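You operate a simulated robot arm through the tools that you are given. There is no shell and no other tool.

You run a simulated robot arm. Do the job below in one go: nothing can be reset, and whatever is moved stays where it is left.

JOB
Put the tube numbered like the one in well 1 into well 4 and spin both at speed 2.
Fine: lid shut and latched, one whole run; switch and STOP untouched; the other tubes stay in the yellow tube rack. Set down upright: what you pick out.

The check looks at the end state, three seconds after you hand in, the way a careful person would. Anything else that was tipped, shoved, dropped, spilled or broken makes it a failure. Lids that push on must go on centred and level and be pressed home; caps that screw on are set level and turned clockwise until they are tight.

ROBOT AND FRAMES
A 7-joint arm with a three-finger gripper, fixed in place. Base frame: the origin is at the foot of the arm, x ahead of it, y to its left, z up. Lengths are in mm, angles in degrees, forces in N, time in s.
Its first joint turns from -166.0 to 166.0 degrees. Payload 2.69 kg.
Tool frame: the origin (TCP) lies between the finger pads and is the grasp point; the fingertips stand 30 mm ahead of it; z points along the fingers, y is the line along which they close. The gripper opens to 128 mm. The gripper's body begins 117 mm behind the TCP.
Orientation is that of the tool frame in the base frame, as a unit quaternion [w, x, y, z]. With the fingers straight down and closing along the base's y, the tool's x points along the base's -x, its y along +y and its z along -z.

CONTROLS
- The arm moves only by the tool apply_moves. Its argument "plan" is text: rows parted by semicolons, each of 6 numbers parted by spaces: the shift along the base's x, y, z in mm, then the turn, a rotation vector about the base's x, y, z in degrees. In form: x y z wx wy wz; .... A call has 1 to 20 rows; each row shifts and turns the commanded pose from where the row before left it. "gripper" is the finger opening in mm, from 0 to 128, set as the call begins (left out, the last holds). Rows are played at 5 a second. More than 50 mm and 8.6 degrees between two rows, or a gripper value outside its range, and nothing of the call is played. A pose out of reach is approached as far as the arm can. The call stops where the force on the tool passes 50 N (or 10 N more than at its start, if that is more) or the arm is blocked; 0.2 s more then pass. The fingers move at their own pace and stop on an object; they squeeze with about 41 N. The grip force told is the motor's: it shows also when the fingers shut on nothing. Time passes only in rows, and 0.2 s behind the last, so rows that do not move let the fingers close. It gives the time, the measured TCP pose, the force on the tool (base axes), the opening and the grip force at its end, in the units of the frame above (readings bear some noise), with the torque about the TCP (base axes, N m) and any sound that the robot's microphone picked up.
- Cameras (640 x 400 px; columns grow to the right, rows downward): "scene" is fixed at [400.5, 499.4, 1711]; the picture's right is [-0.85, -0.52, 0.00], its down [-0.25, 0.41, -0.88] and it looks along [0.46, -0.74, -0.48] (base axes); focal length 214 px, centre (320, 200). "wrist" rides on the gripper at [58, 54, -131] in the tool frame; the picture's right is [-0.68, 0.74, 0.00], its down [-0.62, -0.57, -0.55] and it looks along [-0.40, -0.37, 0.84] (tool axes); focal length 234 px, centre (320, 200). There is no depth. A picture from a camera that has moved, and an enlarged one, comes with that camera's place and axes in the base frame and with its lens.
- grab_frame(camera): a new picture of that camera. It takes no simulated time.
- raise_lower(by): slides the trunk up (or, below 0, down) by that many mm; the arm rides with it, the base frame stays. It gives what a move gives, with no picture.
- enlarge(camera, box): a new picture of the part [left, top, right, bottom] of that camera's present view, enlarged. It takes no simulated time.
- job_done(): hands the job in; it is judged then, once.

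Places have to be worked out from the pictures, the camera data and where the tool is seen. Open the gripper and draw the arm clear of the work before you hand the job in, unless the task says otherwise.

The tools are called as a command line: name --argument value ..., lists and objects as JSON in quotes. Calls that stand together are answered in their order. apply_moves: Moves the arm, as the interface text tells. Its arguments: {"type":"object","properties":{"plan":{"type":"string"},"gripper":{"type":"number"}},"required":["plan"]} The other tools are called the same way: raise_lower (by) slides the trunk up or down; grab_frame (camera) takes a picture; enlarge (camera, box) takes an enlarged picture of a part of a camera's view; job_done () hands the job in.

At the start:

```text
time: 0.0
ee_pos: [649.0, -7.2, 1532.5]
tcp_rot: [0.0, 0.0, 1.0, 0.0]
ft_force: [0.7, -0.6, 0.7]
wrist_torque: [0.02, -0.02, 0.01]
width: 128.2
grasp_force: 0.0
trunk travel left (down, up): [-225.0, 125.0]
```

scene: 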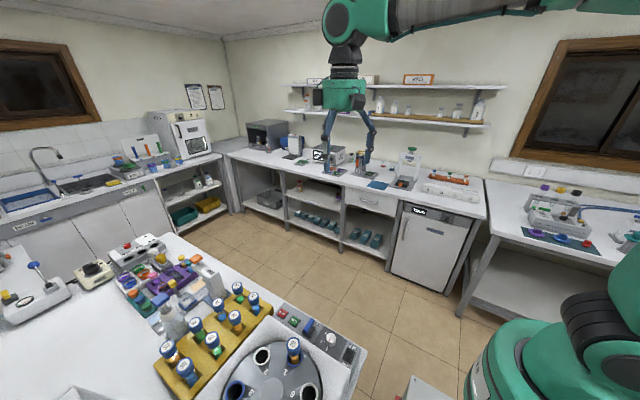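
wrist: 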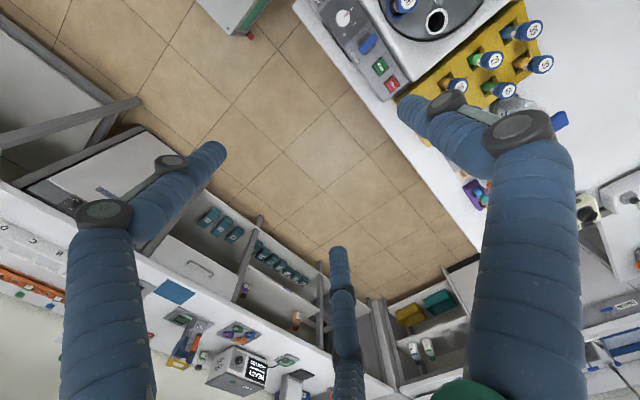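

I'll start by looking closer at the centrifuge and the yellow tube rack in the scene view and wrist view.

enlarge --camera "scene" --box '[140, 260, 380, 400]'

enlarge --camera "wrist" --box '[300, 0, 580, 140]'

enlarge --camera "scene" --box '[100, 220, 240, 340]'

```text
2.67 times, centred on (260, 330) of scene
camera zoom: at [400.5, 499.4, 1711.0], right [-0.85, -0.52, 0.0], down [-0.25, 0.41, -0.88], along [0.46, -0.74, -0.48], focal length 572 px, centre (480, -147)
```

zoom: 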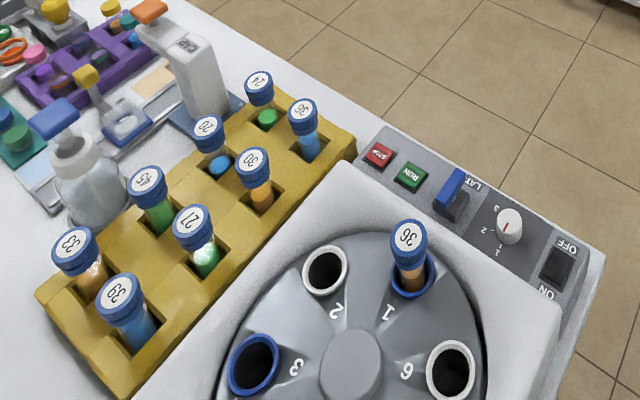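

```text
2.29 times, centred on (440, 70) of wrist
camera zoom: at [588.4, 46.2, 1664.0], right [0.68, 0.74, 0.0], down [0.62, -0.57, 0.55], along [0.4, -0.37, -0.84], focal length 535 px, centre (46, 497)
```

zoom: 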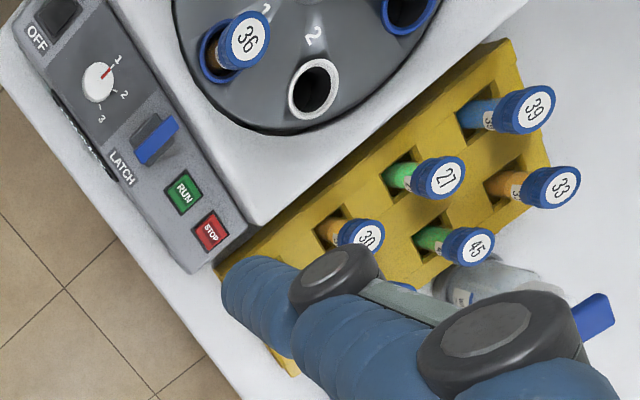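

```text
3.33 times, centred on (170, 280) of scene
camera zoom: at [400.5, 499.4, 1711.0], right [-0.85, -0.52, 0.0], down [-0.25, 0.41, -0.88], along [0.46, -0.74, -0.48], focal length 715 px, centre (820, -67)
```

zoom: 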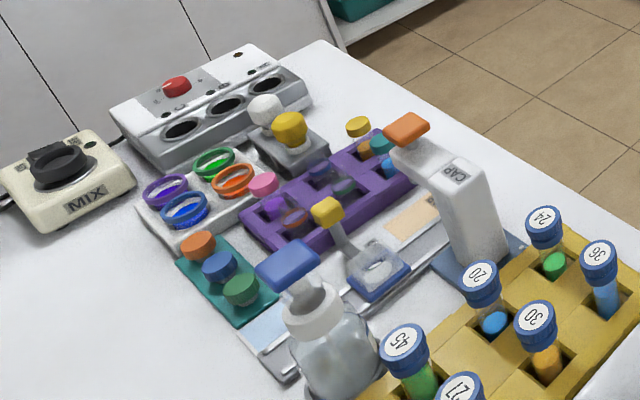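

The rack shows tubes 24, 36, 20, 30, 45, 27, 33 and 39, and well 1 holds 36. I need a better view of the rotor, lid and panel, so I'll move the arm back and left at height.

apply_moves --plan "-20 40 0 0 0 0; -20 40 0 0 0 0; -20 40 0 0 0 0; -20 40 0 0 0 0; -20 40 0 0 0 0; -20 40 0 0 0 0; -20 40 0 0 0 0; -20 40 0 0 0 0; -20 40 0 0 0 0; -20 40 0 0 0 0"

grab_frame --camera "wrist"

grab_frame --camera "scene"

```text
time: 2.2
ee_pos: [447.3, 395.7, 1531.5]
tcp_rot: [0.0, 0.0, 1.0, -0.001]
ft_force: [-0.2, 0.1, 0.1]
wrist_torque: [-0.03, 0.02, -0.02]
width: 127.9
grasp_force: 0.1
trunk travel left (down, up): [-225.0, 125.0]
```

```text
taken
camera wrist: at [387.4, 447.7, 1663.3], right [0.68, 0.74, 0.0], down [0.62, -0.56, 0.55], along [0.4, -0.37, -0.84], focal length 234 px, centre (320, 200)
```

wrist: 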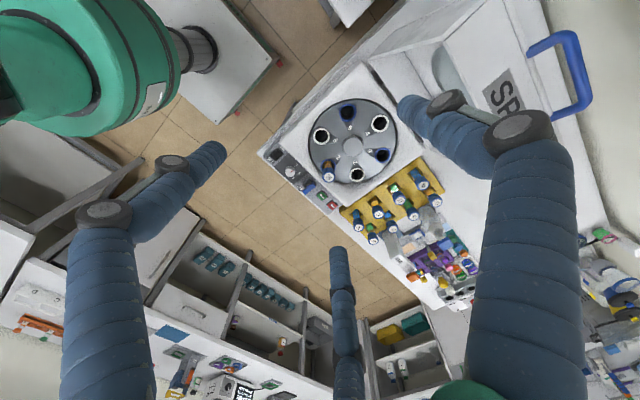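

```text
taken
```

scene: 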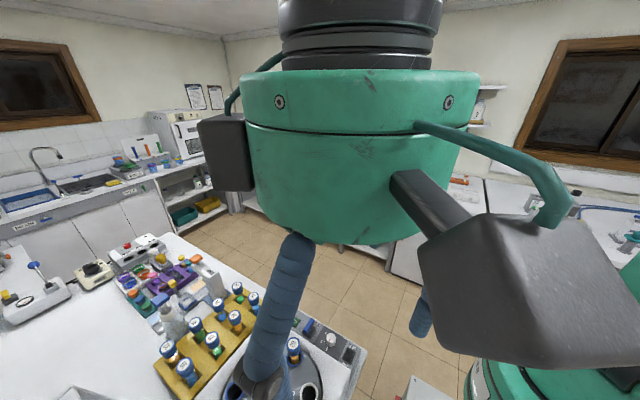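

The lid stands open on the far (+y) side with a blue handle. I'll enlarge the rotor, lid and panel.

enlarge --camera "wrist" --box '[250, 60, 450, 260]'

enlarge --camera "wrist" --box '[360, 0, 620, 170]'

enlarge --camera "wrist" --box '[250, 130, 350, 220]'

enlarge --camera "wrist" --box '[330, 150, 460, 260]'

```text
2.00 times, centred on (350, 160) of wrist
camera zoom: at [387.4, 447.7, 1663.3], right [0.68, 0.74, 0.0], down [0.62, -0.56, 0.55], along [0.4, -0.37, -0.84], focal length 468 px, centre (260, 280)
```

zoom: 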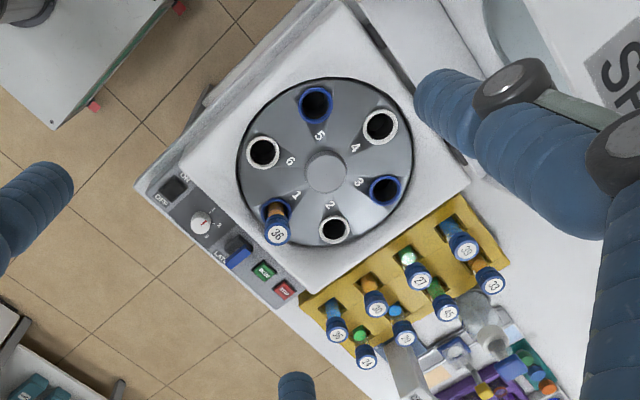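

```text
2.35 times, centred on (490, 85) of wrist
camera zoom: at [387.4, 447.7, 1663.3], right [0.68, 0.74, 0.0], down [0.62, -0.56, 0.55], along [0.4, -0.37, -0.84], focal length 551 px, centre (-80, 471)
```

zoom: 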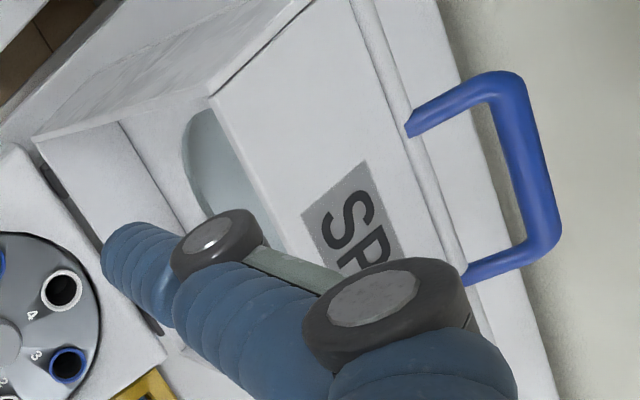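

```text
4.44 times, centred on (300, 175) of wrist
camera zoom: at [387.4, 447.7, 1663.3], right [0.68, 0.74, 0.0], down [0.62, -0.56, 0.55], along [0.4, -0.37, -0.84], focal length 1041 px, centre (409, 311)
```

zoom: 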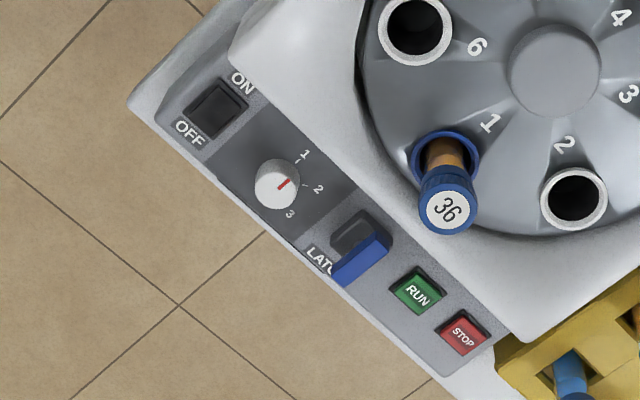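

```text
3.64 times, centred on (395, 205) of wrist
camera zoom: at [387.4, 447.7, 1663.3], right [0.68, 0.74, 0.0], down [0.62, -0.56, 0.55], along [0.4, -0.37, -0.84], focal length 852 px, centre (47, 182)
```

zoom: 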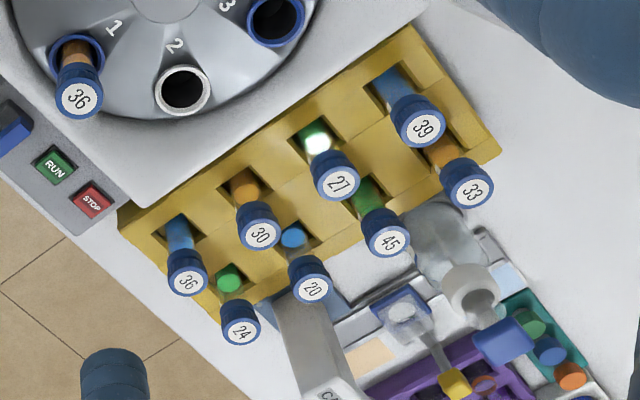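

Knob points near 1, latch is a blue lever, and the lid leans back on the +y side. I'll swing back and yaw the tool by +90° so that the wrist camera looks across the centrifuge at the lid from the robot's side.

apply_moves --plan "0 -30 0 0 0 8.2; 0 -30 0 0 0 8.2; 0 -30 0 0 0 8.2; 0 -30 0 0 0 8.2; 0 -30 0 0 0 8.2; 0 -30 0 0 0 8.2; 0 -30 0 0 0 8.2; 0 -30 0 0 0 8.2; 0 -30 0 0 0 8.2; 0 -30 0 0 0 8.2; 0 -30 0 0 0 8"

grab_frame --camera "wrist"

grab_frame --camera "scene"

```text
time: 4.6
ee_pos: [448.1, 64.0, 1533.0]
tcp_rot: [0.0, 0.708, -0.706, 0.0]
ft_force: [0.1, -0.3, -0.6]
wrist_torque: [0.0, 0.02, 0.0]
width: 127.8
grasp_force: 0.2
trunk travel left (down, up): [-225.0, 125.0]
```

```text
taken
camera wrist: at [393.5, 3.7, 1664.1], right [-0.74, 0.67, 0.0], down [0.56, 0.62, 0.55], along [0.37, 0.4, -0.84], focal length 234 px, centre (320, 200)
```

wrist: 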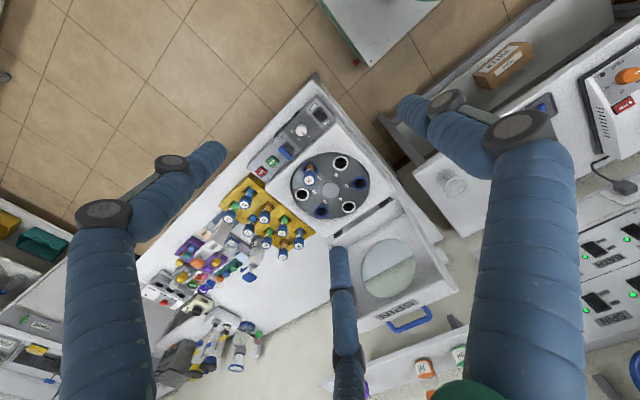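

```text
taken
```

scene: 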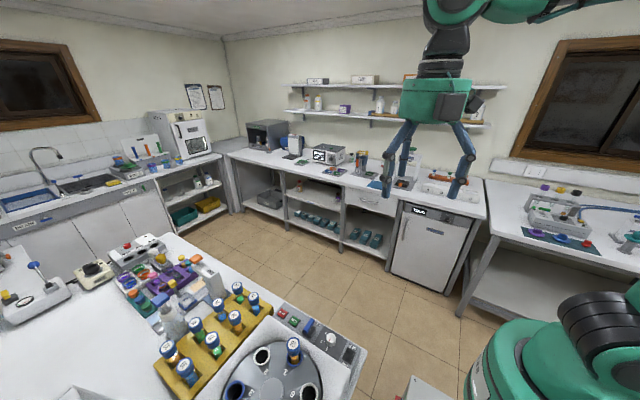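

This view shows the open lid with its window and the blue handle. I'll enlarge it for measurements, and check the rotor wells.

enlarge --camera "wrist" --box '[230, 80, 470, 230]'

enlarge --camera "wrist" --box '[320, 160, 480, 350]'

enlarge --camera "wrist" --box '[280, 140, 380, 230]'

enlarge --camera "wrist" --box '[240, 80, 350, 190]'

```text
2.67 times, centred on (350, 155) of wrist
camera zoom: at [393.5, 3.7, 1664.1], right [-0.74, 0.67, 0.0], down [0.56, 0.62, 0.55], along [0.37, 0.4, -0.84], focal length 624 px, centre (240, 320)
```

zoom: 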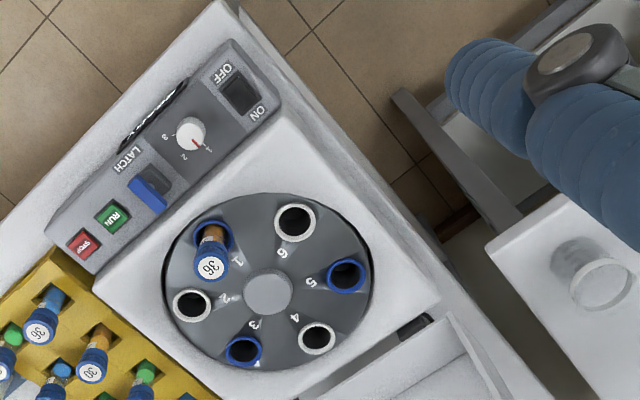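

```text
2.11 times, centred on (400, 255) of wrist
camera zoom: at [393.5, 3.7, 1664.1], right [-0.74, 0.67, 0.0], down [0.56, 0.62, 0.55], along [0.37, 0.4, -0.84], focal length 493 px, centre (152, 84)
```

zoom: 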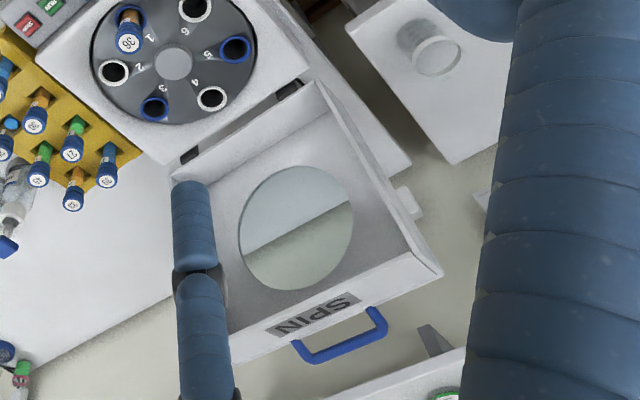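

```text
4.44 times, centred on (330, 185) of wrist
camera zoom: at [393.5, 3.7, 1664.1], right [-0.74, 0.67, 0.0], down [0.56, 0.62, 0.55], along [0.37, 0.4, -0.84], focal length 1041 px, centre (276, 267)
```

zoom: 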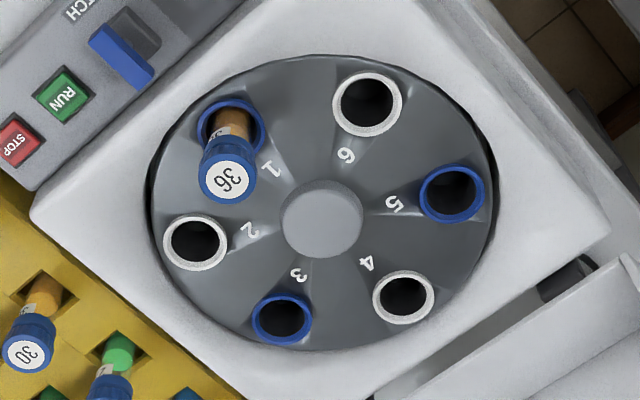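

```text
3.64 times, centred on (295, 135) of wrist
camera zoom: at [393.5, 3.7, 1664.1], right [-0.74, 0.67, 0.0], down [0.56, 0.62, 0.55], along [0.37, 0.4, -0.84], focal length 852 px, centre (411, 436)
```

zoom: 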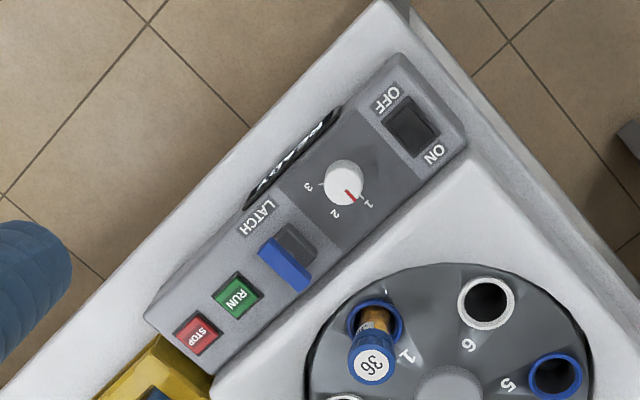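

Triangulating: rotor hub ≈ (658,347,935), well 1 at (657,239.5), well 4 at ≈ (658,455), cap top of the seated tube z≈1018, rack tube 36 cap top ≈ (910,168,973), handle of the open lid ≈ y 712, z 1272. I'll turn the tool back and check how the fingers look when set to 70 mm, while moving above the rack tube.

apply_moves --plan "38 8 -5 0 0 -8.2; 38 8 -10 0 0 -8.2; 38 8 -10 0 0 -8.2; 38 8 -10 0 0 -8.2; 38 8 -10 0 0 -8.2; 38 8 -20 0 0 -8.2; 38 8 -20 0 0 -8.2; 38 8 -20 0 0 -8.2; 38 8 -20 0 0 -8.2; 38 8 -20 0 0 -8.2; 20 8 -20 0 0 -8; 20 8 -20 0 0 0; 20 8 -20 0 0 0" --gripper 70

grab_frame --camera "wrist"

grab_frame --camera "scene"

```text
time: 7.4
ee_pos: [888.4, 168.0, 1326.1]
tcp_rot: [0.0, 0.0, 1.0, 0.001]
ft_force: [-0.4, -0.2, -0.2]
wrist_torque: [-0.04, 0.01, 0.0]
width: 69.8
grasp_force: 0.0
trunk travel left (down, up): [-225.0, 125.0]
```

```text
taken
camera wrist: at [830.0, 219.5, 1457.3], right [0.68, 0.74, 0.0], down [0.62, -0.57, 0.55], along [0.4, -0.37, -0.84], focal length 234 px, centre (320, 200)
```

wrist: 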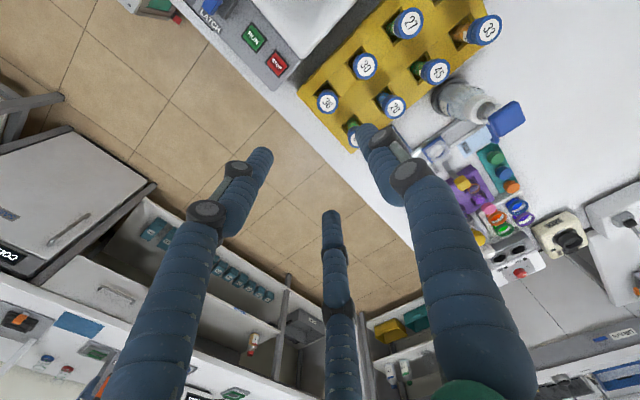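

```text
taken
```

scene: 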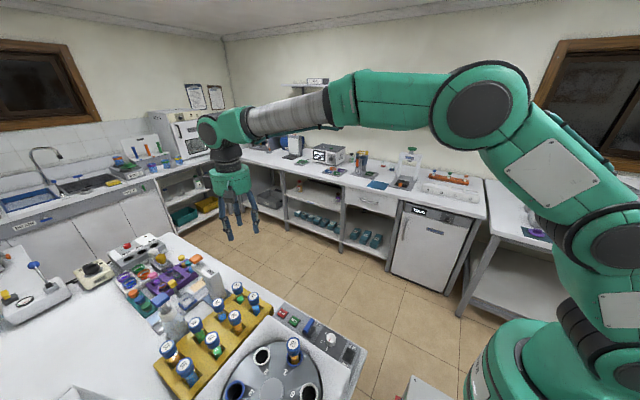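

The hand visually shows three fingers, at ±35 mm around the TCP axis; clearance is fine for both readings. I'll enlarge the rack to refine tube 36's location.

enlarge --camera "wrist" --box '[280, 40, 440, 150]'

enlarge --camera "scene" --box '[200, 270, 300, 340]'

enlarge --camera "wrist" --box '[180, 0, 320, 100]'

```text
3.64 times, centred on (360, 95) of wrist
camera zoom: at [830.0, 219.5, 1457.3], right [0.68, 0.74, 0.0], down [0.62, -0.57, 0.55], along [0.4, -0.37, -0.84], focal length 852 px, centre (174, 582)
```

zoom: 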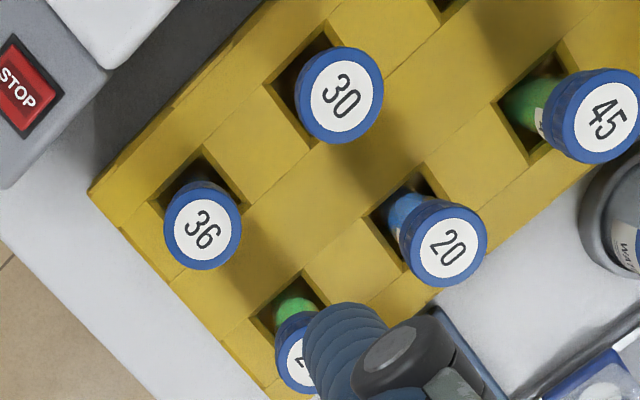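

```text
5.71 times, centred on (250, 305) of scene
camera zoom: at [400.5, 499.4, 1711.0], right [-0.85, -0.52, 0.0], down [-0.25, 0.41, -0.88], along [0.46, -0.74, -0.48], focal length 1226 px, centre (720, -400)
```

zoom: 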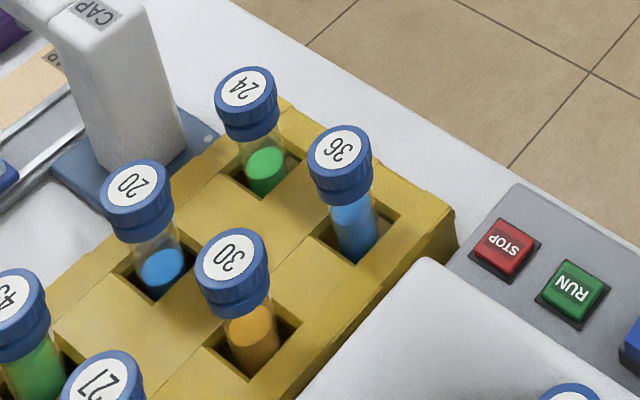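

```text
4.00 times, centred on (250, 50) of wrist
camera zoom: at [830.0, 219.5, 1457.3], right [0.68, 0.74, 0.0], down [0.62, -0.57, 0.55], along [0.4, -0.37, -0.84], focal length 937 px, centre (600, 800)
```

zoom: 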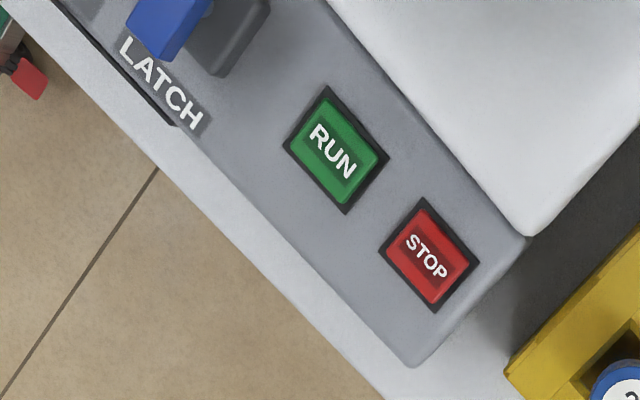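

Tube 36 cap ≈ (908,169), Ø≈42 mm. I'll go down to z≈1100 over it and look again.

apply_moves --plan "5 0 -45 0 0 0; 5 0 -45 0 0 0; 5 0 -45 0 0 0; 5 0.5 -45 0 0 0; 0 0 -45 0 0 0; 0 0 0 0 0 0"

grab_frame --camera "wrist"

grab_frame --camera "scene"

```text
time: 8.8
ee_pos: [909.7, 168.1, 1101.3]
tcp_rot: [0.0, 0.0, 1.0, 0.001]
ft_force: [0.3, 0.2, 0.0]
wrist_torque: [-0.02, 0.03, 0.02]
width: 69.9
grasp_force: 0.0
trunk travel left (down, up): [-225.0, 125.0]
```

```text
taken
camera wrist: at [849.7, 221.2, 1232.4], right [0.68, 0.74, 0.0], down [0.62, -0.56, 0.55], along [0.4, -0.37, -0.84], focal length 234 px, centre (320, 200)
```

wrist: 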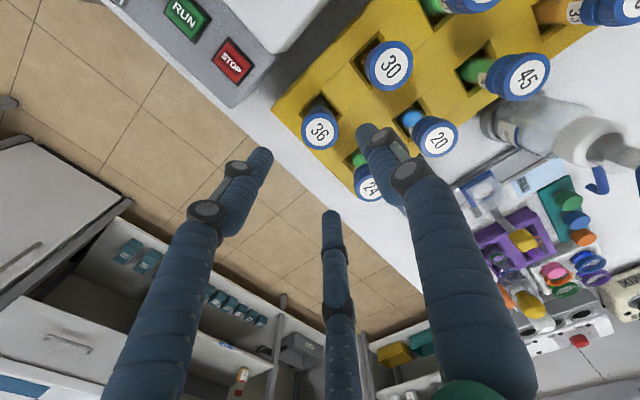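

```text
taken
```

scene: 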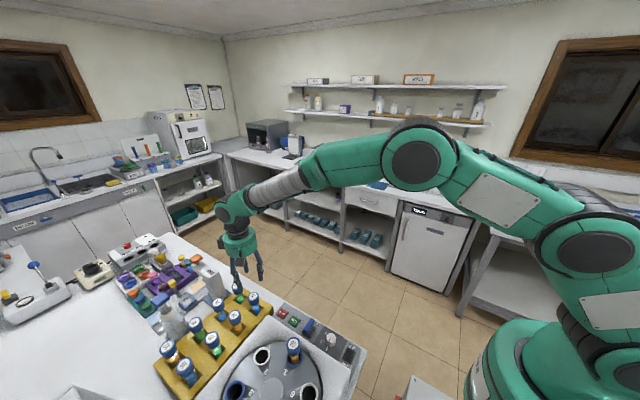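

The tool axis projects exactly onto the cap of tube 36. I'll descend to the cap's middle (z≈960) in small steps, then close on it.

apply_moves --plan "-0.5 0 -25 0 0 0; 0 0 -25 0 0 0; 0 0 -25 0 0 0; 0 0 -25 0 0 0; 0 0 -15 0 0 0; 0 0 -13 0 0 0; 0 0 -12 0 0 0; 0 0 0 0 0 0"

grab_frame --camera "wrist"

enlarge --camera "scene" --box '[190, 220, 310, 340]'

```text
time: 10.6
ee_pos: [907.3, 167.8, 960.2]
tcp_rot: [0.0, 0.001, 1.0, 0.0]
ft_force: [-0.1, 0.0, -0.1]
wrist_torque: [0.0, -0.02, 0.02]
width: 69.7
grasp_force: 0.0
trunk travel left (down, up): [-225.0, 125.0]
```

```text
taken
camera wrist: at [848.5, 220.3, 1092.3], right [0.68, 0.74, 0.0], down [0.62, -0.56, 0.55], along [0.4, -0.37, -0.84], focal length 234 px, centre (320, 200)
```

wrist: 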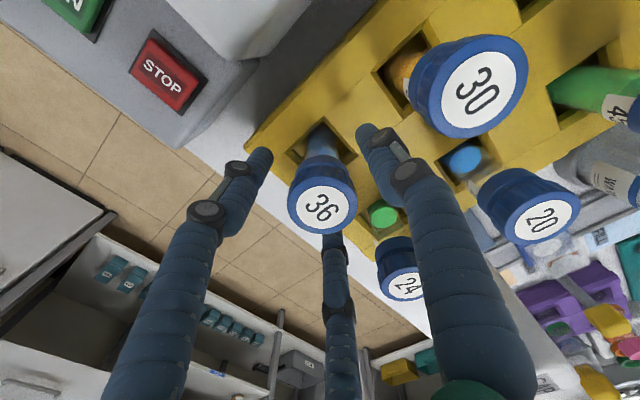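

```text
3.33 times, centred on (250, 280) of scene
camera zoom: at [400.5, 499.4, 1711.0], right [-0.85, -0.52, 0.0], down [-0.25, 0.41, -0.88], along [0.46, -0.74, -0.48], focal length 715 px, centre (553, -67)
```

zoom: 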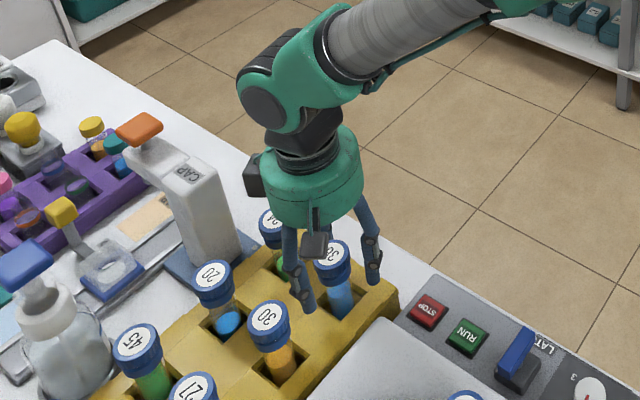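

The tube's cap sits between the fingers, clear of the neighbours. I'll close on it.

apply_moves --plan "0 0 0 0 0 0; 0 0 0 0 0 0; 0 0 0 0 0 0; 0 0 0 0 0 0" --gripper 25

grab_frame --camera "wrist"

enlarge --camera "scene" --box '[190, 220, 310, 340]'

```text
time: 11.6
ee_pos: [908.4, 167.8, 960.8]
tcp_rot: [0.0, 0.0, 1.0, 0.0]
ft_force: [-0.1, 0.5, -0.3]
wrist_torque: [-0.02, 0.01, 0.03]
width: 38.1
grasp_force: 41.5
trunk travel left (down, up): [-225.0, 125.0]
```

```text
taken
camera wrist: at [848.4, 220.4, 1092.4], right [0.68, 0.74, 0.0], down [0.62, -0.56, 0.55], along [0.4, -0.37, -0.84], focal length 234 px, centre (320, 200)
```

wrist: 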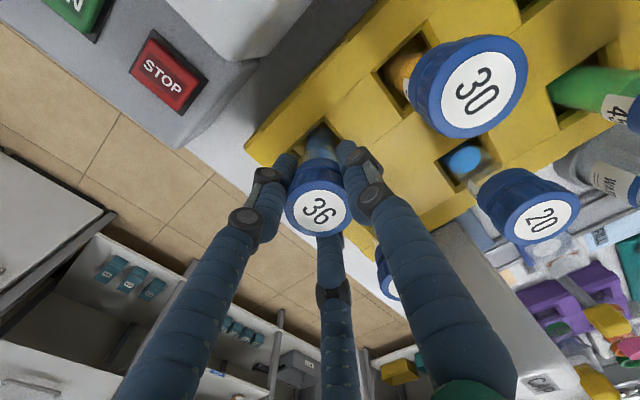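

```text
3.33 times, centred on (250, 280) of scene
camera zoom: at [400.5, 499.4, 1711.0], right [-0.85, -0.52, 0.0], down [-0.25, 0.41, -0.88], along [0.46, -0.74, -0.48], focal length 715 px, centre (553, -67)
```

zoom: 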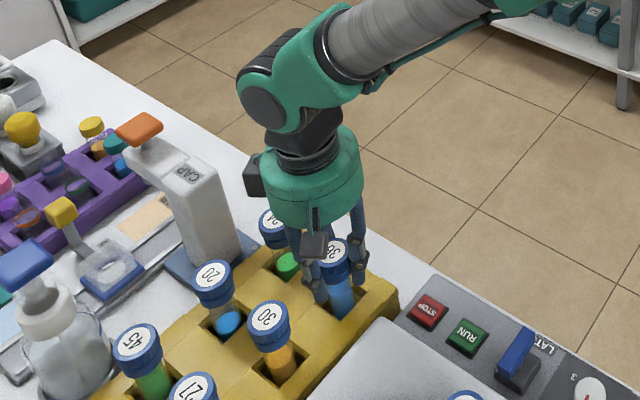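

Grip is firm at 38 mm, 41 N. I'll lift straight up, slowly at first.

apply_moves --plan "0 0 10 0 0 0; 0 0 15 0 0 0; 0 0 20 0 0 0; 0 0 25 0 0 0; 0 0 30 0 0 0; 0 0 35 0 0 0; 0 0 35 0 0 0; 0 0 35 0 0 0; 0 0 35 0 0 0; 0 0 0 0 0 0"

grab_frame --camera "wrist"

enlarge --camera "scene" --box '[190, 160, 310, 340]'

```text
time: 13.8
ee_pos: [907.9, 168.0, 1203.6]
tcp_rot: [0.0, 0.0, 1.0, 0.0]
ft_force: [-0.2, -0.3, -0.7]
wrist_torque: [-0.03, -0.03, -0.02]
width: 38.1
grasp_force: 41.0
trunk travel left (down, up): [-225.0, 125.0]
```

```text
taken
camera wrist: at [848.4, 221.0, 1334.8], right [0.68, 0.74, 0.0], down [0.62, -0.56, 0.55], along [0.4, -0.37, -0.84], focal length 234 px, centre (320, 200)
```

wrist: 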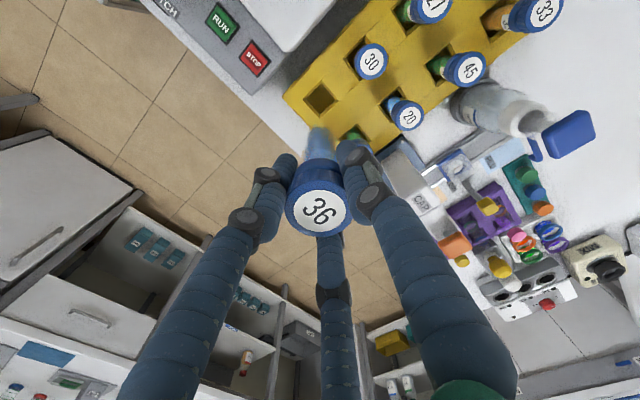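

```text
2.22 times, centred on (250, 250) of scene
camera zoom: at [400.5, 499.4, 1711.0], right [-0.85, -0.52, 0.0], down [-0.25, 0.41, -0.88], along [0.46, -0.74, -0.48], focal length 477 px, centre (476, 89)
```

zoom: 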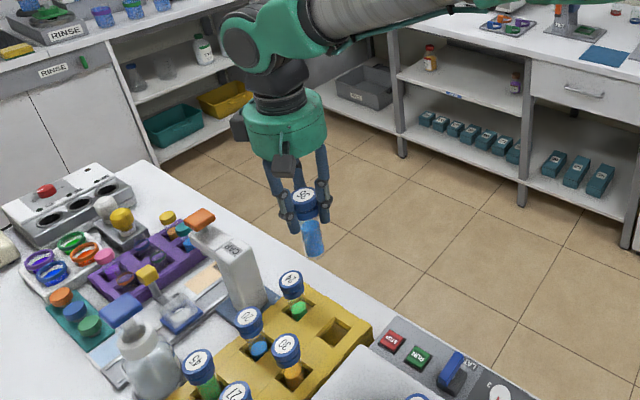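

Tube 36 is out and hanging straight, its bottom ≈110 mm below the TCP. I'll carry it over to above well 4 (≈ 658,455) at safe height.

apply_moves --plan "-15 17 20 0 0 0; -27 31 0 0 0 0; -27 31 0 0 0 0; -27 31 0 0 0 0; -27 31 0 0 0 0; -27 31 0 0 0 0; -27 31 0 0 0 0; -27 31 0 0 0 0; -27 31 0 0 0 0; -15 17 0 0 0 0; -4 5 0 0 0 0; 0 0 0 0 0 0"

grab_frame --camera "wrist"

grab_frame --camera "scene"

```text
time: 16.4
ee_pos: [657.8, 456.3, 1222.9]
tcp_rot: [0.0, 0.0, 1.0, 0.001]
ft_force: [-0.1, -0.3, -1.2]
wrist_torque: [-0.02, -0.04, 0.0]
width: 38.0
grasp_force: 40.6
trunk travel left (down, up): [-225.0, 125.0]
```

```text
taken
camera wrist: at [598.5, 508.2, 1354.6], right [0.68, 0.74, 0.0], down [0.62, -0.57, 0.55], along [0.4, -0.37, -0.84], focal length 234 px, centre (320, 200)
```

wrist: 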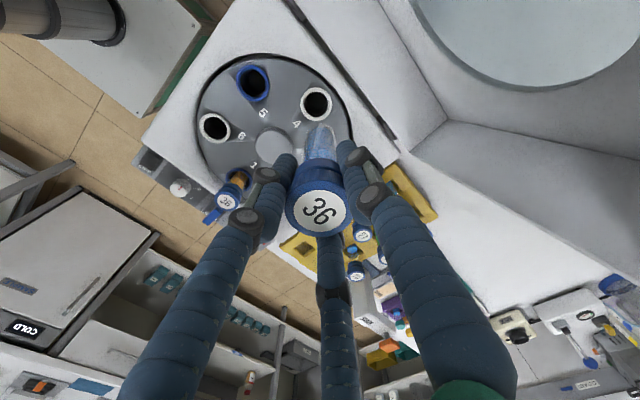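

```text
taken
```

scene: 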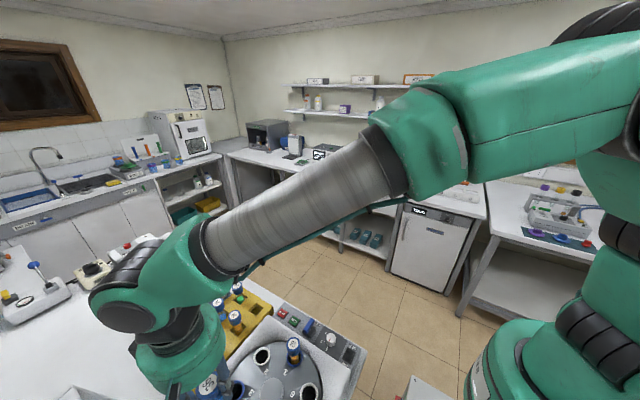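

Well 4 is right below. I'll zoom in to align the tube with the well.

enlarge --camera "wrist" --box '[190, 40, 390, 240]'

enlarge --camera "wrist" --box '[280, 70, 360, 150]'

```text
2.00 times, centred on (290, 140) of wrist
camera zoom: at [598.5, 508.2, 1354.6], right [0.68, 0.74, 0.0], down [0.62, -0.57, 0.55], along [0.4, -0.37, -0.84], focal length 468 px, centre (380, 320)
```

zoom: 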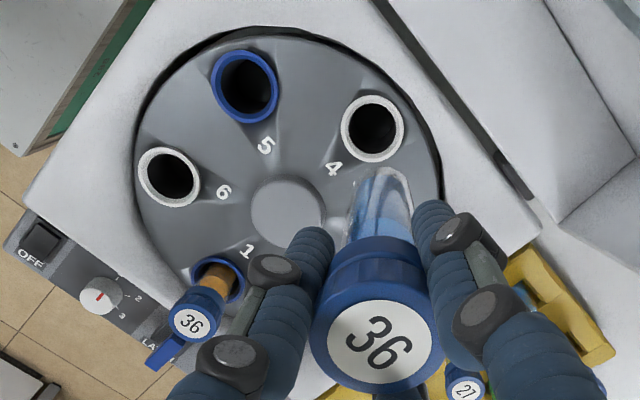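

```text
5.00 times, centred on (320, 110) of wrist
camera zoom: at [598.5, 508.2, 1354.6], right [0.68, 0.74, 0.0], down [0.62, -0.57, 0.55], along [0.4, -0.37, -0.84], focal length 1171 px, centre (320, 650)
```

zoom: 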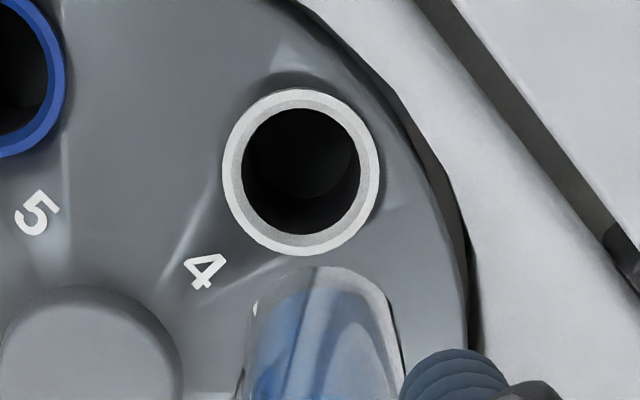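

The view suggests the well centre lies a few mm toward −y of the tool axis. I'll shift slightly and lower until the tube's bottom is about 30 mm above the ring, then compare again.

apply_moves --plan "0 -2 -35 0 0 0; 0 -2 -35 0 0 0; 0 0 -30 0 0 0; 0 0 -25 0 0 0; 0 0 -15 0 0 0; 0 0 0 0 0 0"

grab_frame --camera "wrist"

enlarge --camera "wrist" --box '[260, 60, 380, 180]'

enlarge --camera "scene" --box '[140, 280, 360, 400]'

```text
time: 17.8
ee_pos: [658.5, 452.1, 1082.7]
tcp_rot: [0.0, 0.0, 1.0, 0.0]
ft_force: [0.4, -0.6, -0.6]
wrist_torque: [-0.02, 0.01, -0.02]
width: 38.1
grasp_force: 40.6
trunk travel left (down, up): [-225.0, 125.0]
```

```text
taken
camera wrist: at [598.2, 504.8, 1214.3], right [0.68, 0.74, 0.0], down [0.62, -0.56, 0.55], along [0.4, -0.37, -0.84], focal length 234 px, centre (320, 200)
```

wrist: 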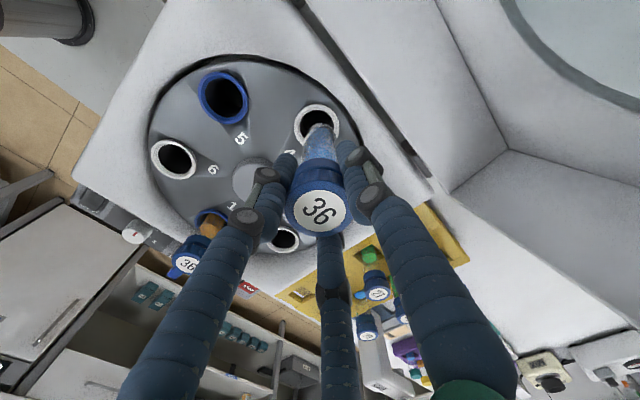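

```text
3.33 times, centred on (320, 120) of wrist
camera zoom: at [598.2, 504.8, 1214.3], right [0.68, 0.74, 0.0], down [0.62, -0.56, 0.55], along [0.4, -0.37, -0.84], focal length 781 px, centre (320, 467)
```

zoom: 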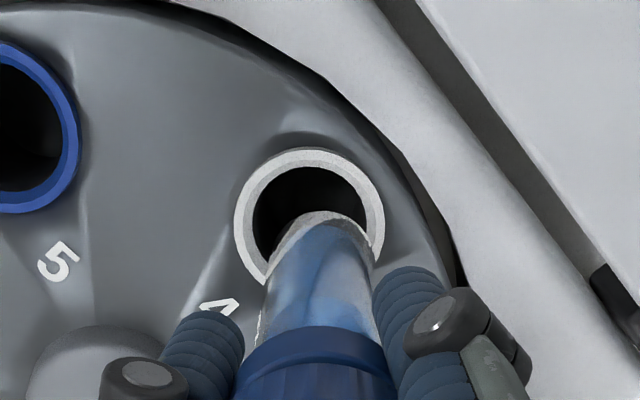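

```text
2.91 times, centred on (250, 340) of scene
camera zoom: at [400.5, 499.4, 1711.0], right [-0.85, -0.52, 0.0], down [-0.25, 0.41, -0.88], along [0.46, -0.74, -0.48], focal length 624 px, centre (524, -207)
```

zoom: 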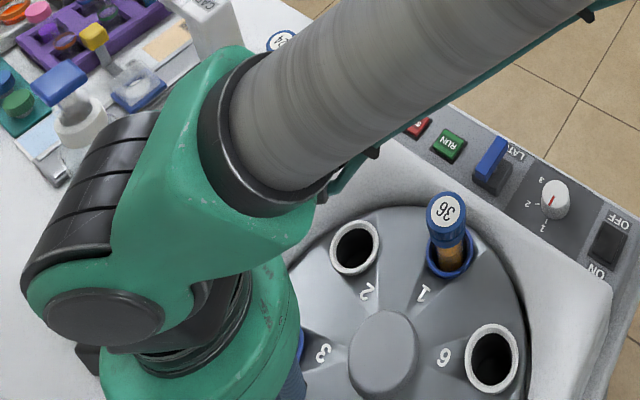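

The ring centre lies ~3–4 mm to the left of the tool axis in this view; best estimate for well 4 is (656,450). I'll shift (-2,-2), lower by 20 mm and check again.

apply_moves --plan "-2 -2 0 0 0 0; 0 0 -10 0 0 0; 0 0 -10 0 0 0; 0 0 0 0 0 0"

enlarge --camera "wrist" --box '[260, 60, 380, 180]'

```text
time: 18.8
ee_pos: [655.0, 448.7, 1062.0]
tcp_rot: [0.001, 0.0, 1.0, 0.0]
ft_force: [-0.4, 0.5, -1.6]
wrist_torque: [0.0, 0.02, 0.0]
width: 38.2
grasp_force: 40.8
trunk travel left (down, up): [-225.0, 125.0]
```

```text
3.33 times, centred on (320, 120) of wrist
camera zoom: at [596.4, 501.7, 1193.6], right [0.68, 0.74, 0.0], down [0.62, -0.56, 0.55], along [0.4, -0.37, -0.84], focal length 781 px, centre (320, 467)
```

zoom: 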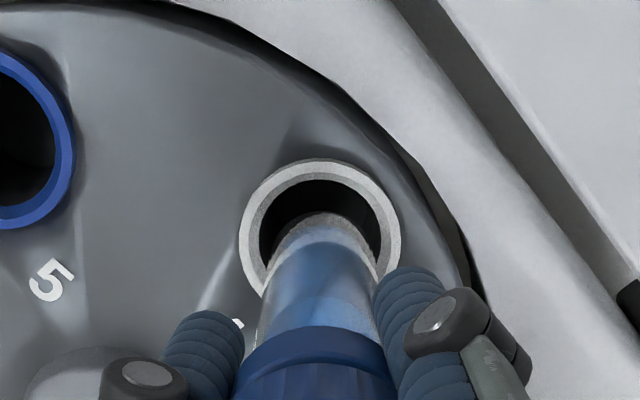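

The tube is now centred over well 4's ring. I'll lower it in small steps, watching the force.

apply_moves --plan "0 0 -6 0 0 0; 0 0 -6 0 0 0; 0 0 -6 0 0 0; 0 0 -6 0 0 0; 0 0 0 0 0 0"

enlarge --camera "wrist" --box '[260, 60, 380, 180]'

```text
time: 20.0
ee_pos: [654.7, 449.8, 1038.6]
tcp_rot: [0.0, 0.0, 1.0, 0.0]
ft_force: [-1.0, -1.0, -1.0]
wrist_torque: [-0.02, 0.0, -0.04]
width: 38.1
grasp_force: 41.0
trunk travel left (down, up): [-225.0, 125.0]
```

```text
3.33 times, centred on (320, 120) of wrist
camera zoom: at [595.6, 502.0, 1169.6], right [0.68, 0.74, 0.0], down [0.62, -0.56, 0.55], along [0.4, -0.37, -0.84], focal length 781 px, centre (320, 467)
```

zoom: 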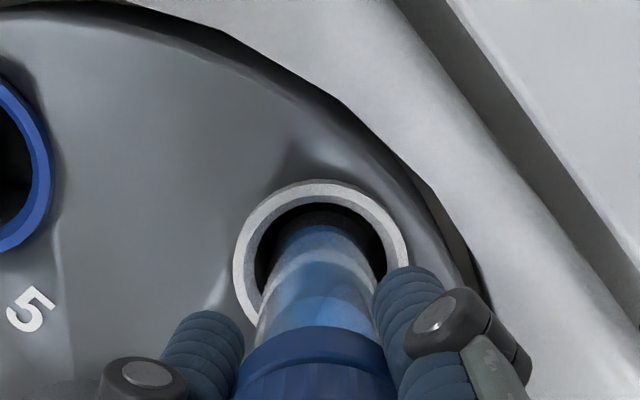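

No contact force; the tube end is at the mouth. Continuing down in smaller steps.

apply_moves --plan "0 0 -5 0 0 0; 0 0 -5 0 0 0; 0 0 -5 0 0 0; 0 0 -4 0 0 0; 0 0 0 0 0 0"

enlarge --camera "wrist" --box '[260, 60, 380, 180]'

```text
time: 21.2
ee_pos: [653.9, 449.3, 1019.7]
tcp_rot: [0.0, 0.0, 1.0, 0.0]
ft_force: [-0.8, 0.2, -0.4]
wrist_torque: [-0.01, 0.0, -0.02]
width: 38.0
grasp_force: 41.2
trunk travel left (down, up): [-225.0, 125.0]
```

```text
3.33 times, centred on (320, 120) of wrist
camera zoom: at [595.0, 501.6, 1150.4], right [0.68, 0.74, 0.0], down [0.62, -0.56, 0.55], along [0.4, -0.37, -0.84], focal length 781 px, centre (320, 467)
```

zoom: 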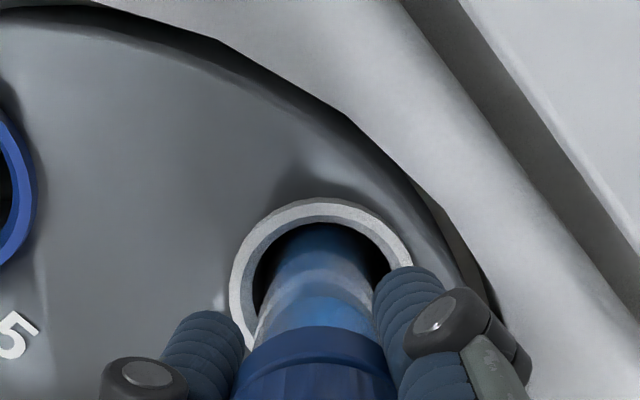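

Still free of contact and centred. Continue down toward the expected seat (TCP ≈ 1000).

apply_moves --plan "0 0 -4 0 0 0; 0 0 -4 0 0 0; 0 0 -3 0 0 0; 0 0 -2 0 0 0; 0 0 0 0 0 0"

grab_frame --camera "wrist"

```text
time: 22.4
ee_pos: [654.6, 449.4, 1005.5]
tcp_rot: [0.0, 0.0, 1.0, 0.0]
ft_force: [-0.3, 0.0, -1.6]
wrist_torque: [0.03, 0.0, -0.01]
width: 38.1
grasp_force: 41.0
trunk travel left (down, up): [-225.0, 125.0]
```

```text
taken
camera wrist: at [595.9, 501.7, 1137.7], right [0.68, 0.74, 0.0], down [0.62, -0.56, 0.55], along [0.4, -0.37, -0.84], focal length 234 px, centre (320, 200)
```

wrist: 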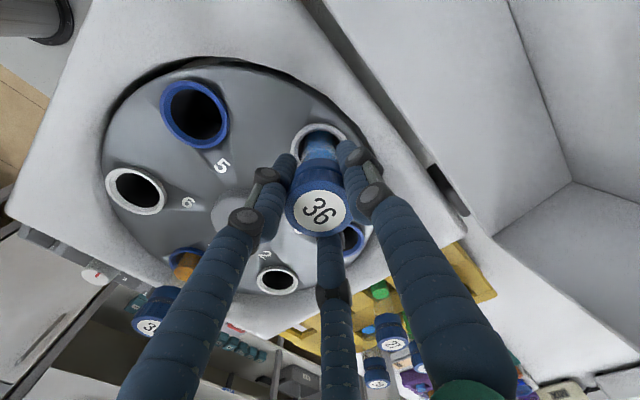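

No bottom contact yet; continue in 2 mm steps.

apply_moves --plan "0 0 -2 0 0 0; 0 0 -2 0 0 0; 0 0 0 0 0 0"

```text
time: 23.2
ee_pos: [653.9, 450.2, 1003.7]
tcp_rot: [0.0, 0.001, 1.0, 0.0]
ft_force: [-0.2, -0.7, -0.6]
wrist_torque: [0.0, 0.03, -0.02]
width: 38.1
grasp_force: 40.9
trunk travel left (down, up): [-225.0, 125.0]
```

apply_moves --plan "0 0 -2 0 0 0; 0 0 -2 0 0 0; 0 0 0 0 0 0"

```text
time: 24.0
ee_pos: [653.1, 449.0, 998.7]
tcp_rot: [0.0, 0.0, 1.0, 0.0]
ft_force: [-0.8, 0.6, -0.3]
wrist_torque: [0.01, 0.01, 0.01]
width: 38.0
grasp_force: 40.5
trunk travel left (down, up): [-225.0, 125.0]
```

Still no contact at z≈999; continue in 1.5–2 mm steps.

apply_moves --plan "0 0 -1.5 0 0 0; 0 0 -1.5 0 0 0; 0 0 0 0 0 0"

```text
time: 24.8
ee_pos: [655.1, 450.3, 997.5]
tcp_rot: [0.002, -0.001, 1.0, 0.001]
ft_force: [0.2, 0.3, 23.9]
wrist_torque: [-0.14, -0.15, 0.07]
width: 38.3
grasp_force: 40.4
trunk travel left (down, up): [-225.0, 125.0]
```

Contact at TCP z≈997, which matches the seat height of the well 1 tube (cap top ≈1018). I'll relieve 1 mm, open the fingers and check.

apply_moves --plan "0 0 1 0 0 0; 0 0 0 0 0 0"

enlarge --camera "wrist" --box '[220, 60, 420, 260]'

```text
time: 25.4
ee_pos: [654.9, 450.8, 997.4]
tcp_rot: [0.001, -0.001, 1.0, 0.001]
ft_force: [1.3, 5.1, 22.1]
wrist_torque: [0.41, -0.15, 0.02]
width: 38.5
grasp_force: 41.4
trunk travel left (down, up): [-225.0, 125.0]
```

```text
2.00 times, centred on (320, 160) of wrist
camera zoom: at [595.4, 502.3, 1129.1], right [0.68, 0.74, 0.0], down [0.62, -0.57, 0.55], along [0.41, -0.37, -0.84], focal length 468 px, centre (320, 280)
```

zoom: 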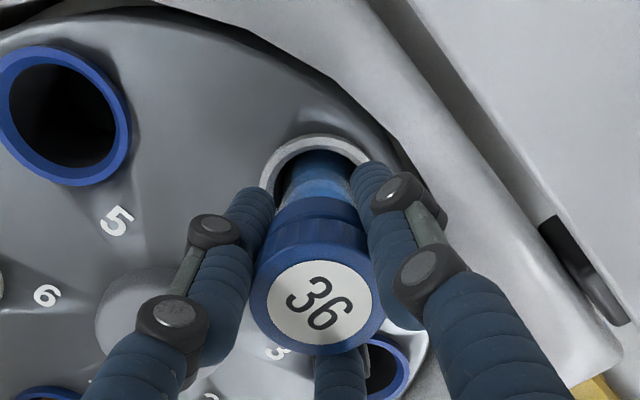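

Force is still 22 N; I'll ease up another 1.5 mm before releasing.

apply_moves --plan "0 0 1 0 0 0; 0 0 0.5 0 0 0; 0 0 0 0 0 0"

```text
time: 26.2
ee_pos: [654.6, 448.6, 996.9]
tcp_rot: [0.001, 0.0, 1.0, 0.0]
ft_force: [-0.3, 1.6, 13.2]
wrist_torque: [0.12, -0.09, 0.0]
width: 38.1
grasp_force: 40.7
trunk travel left (down, up): [-225.0, 125.0]
```

apply_moves --plan "0 0 1 0 0 0; 0 0 0 0 0 0"

```text
time: 26.8
ee_pos: [654.0, 449.6, 998.2]
tcp_rot: [-0.001, 0.001, 1.0, -0.001]
ft_force: [-1.4, -0.8, 1.7]
wrist_torque: [-0.06, -0.01, -0.04]
width: 38.0
grasp_force: 41.0
trunk travel left (down, up): [-225.0, 125.0]
```

Force is near zero now with the tube on its seat. I'll open to 70 mm and look before leaving.

apply_moves --plan "0 0 0 0 0 0; 0 0 0 0 0 0; 0 0 0 0 0 0" --gripper 70

grab_frame --camera "wrist"

```text
time: 27.6
ee_pos: [655.2, 449.8, 999.3]
tcp_rot: [-0.001, 0.001, 1.0, 0.0]
ft_force: [-0.5, 0.7, 0.1]
wrist_torque: [-0.06, 0.01, 0.04]
width: 70.0
grasp_force: 0.1
trunk travel left (down, up): [-225.0, 125.0]
```

```text
taken
camera wrist: at [595.8, 502.1, 1130.1], right [0.68, 0.74, 0.0], down [0.62, -0.56, 0.55], along [0.4, -0.37, -0.84], focal length 234 px, centre (320, 200)
```

wrist: 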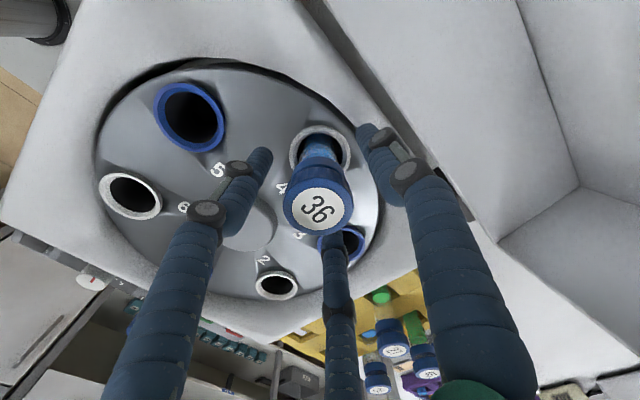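

The tube stands in well 4. I'll raise straight up, clear of it, then look at the result.

apply_moves --plan "0 0 10 0 0 0; 0 0 20 0 0 0; 0 0 30 0 0 0; 0 0 40 0 0 0; 0 0 45 0 0 0; 0 0 45 0 0 0; 0 0 45 0 0 0; 0 0 0 0 0 0"

grab_frame --camera "wrist"

enlarge --camera "wrist" --box '[200, 20, 420, 200]'

```text
time: 29.4
ee_pos: [653.9, 450.8, 1233.6]
tcp_rot: [0.0, 0.0, 1.0, 0.001]
ft_force: [-0.4, -0.5, -0.1]
wrist_torque: [0.04, -0.07, 0.02]
width: 70.1
grasp_force: 0.1
trunk travel left (down, up): [-225.0, 125.0]
```

```text
taken
camera wrist: at [594.7, 503.0, 1365.1], right [0.68, 0.74, 0.0], down [0.62, -0.56, 0.55], along [0.4, -0.37, -0.84], focal length 234 px, centre (320, 200)
```

wrist: 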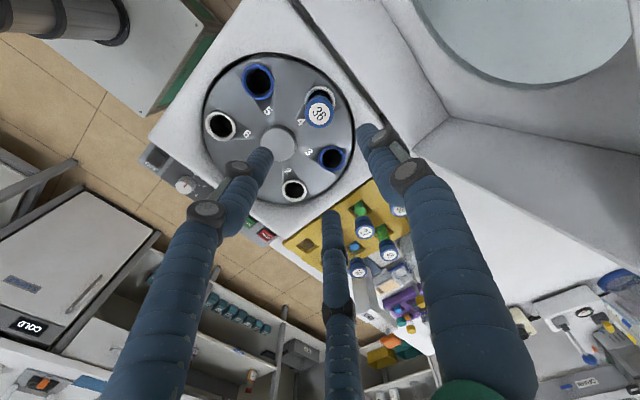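

```text
2.22 times, centred on (310, 110) of wrist
camera zoom: at [594.7, 503.0, 1365.1], right [0.68, 0.74, 0.0], down [0.62, -0.56, 0.55], along [0.4, -0.37, -0.84], focal length 520 px, centre (342, 400)
```

zoom: 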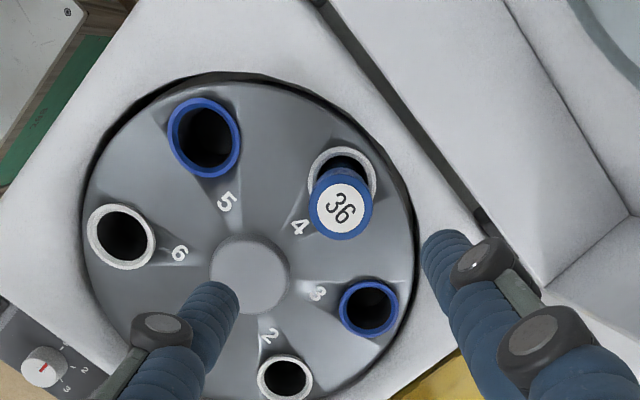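

Tube 36 is upright in well 4. Now I'll look at the knob and latch more closely from here before moving to the panel.

enlarge --camera "wrist" --box '[130, 130, 290, 250]'

enlarge --camera "scene" --box '[270, 290, 380, 380]'

```text
3.33 times, centred on (210, 190) of wrist
camera zoom: at [594.7, 503.0, 1365.1], right [0.68, 0.74, 0.0], down [0.62, -0.56, 0.55], along [0.4, -0.37, -0.84], focal length 781 px, centre (687, 233)
```

zoom: 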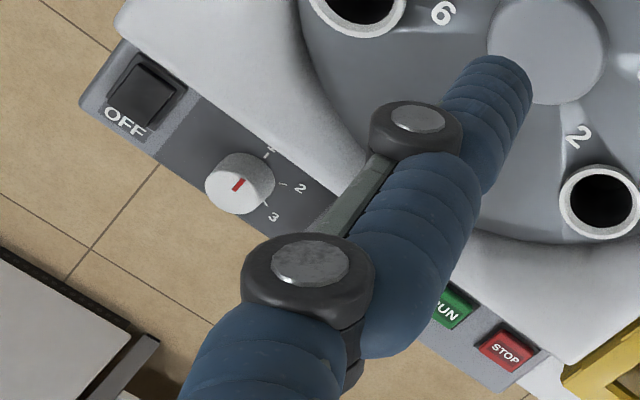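

```text
4.44 times, centred on (325, 335) of scene
camera zoom: at [400.5, 499.4, 1711.0], right [-0.85, -0.52, 0.0], down [-0.25, 0.41, -0.88], along [0.46, -0.74, -0.48], focal length 953 px, centre (298, -400)
```

zoom: 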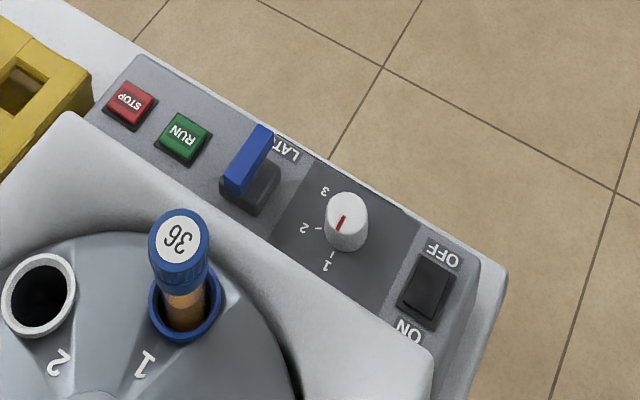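

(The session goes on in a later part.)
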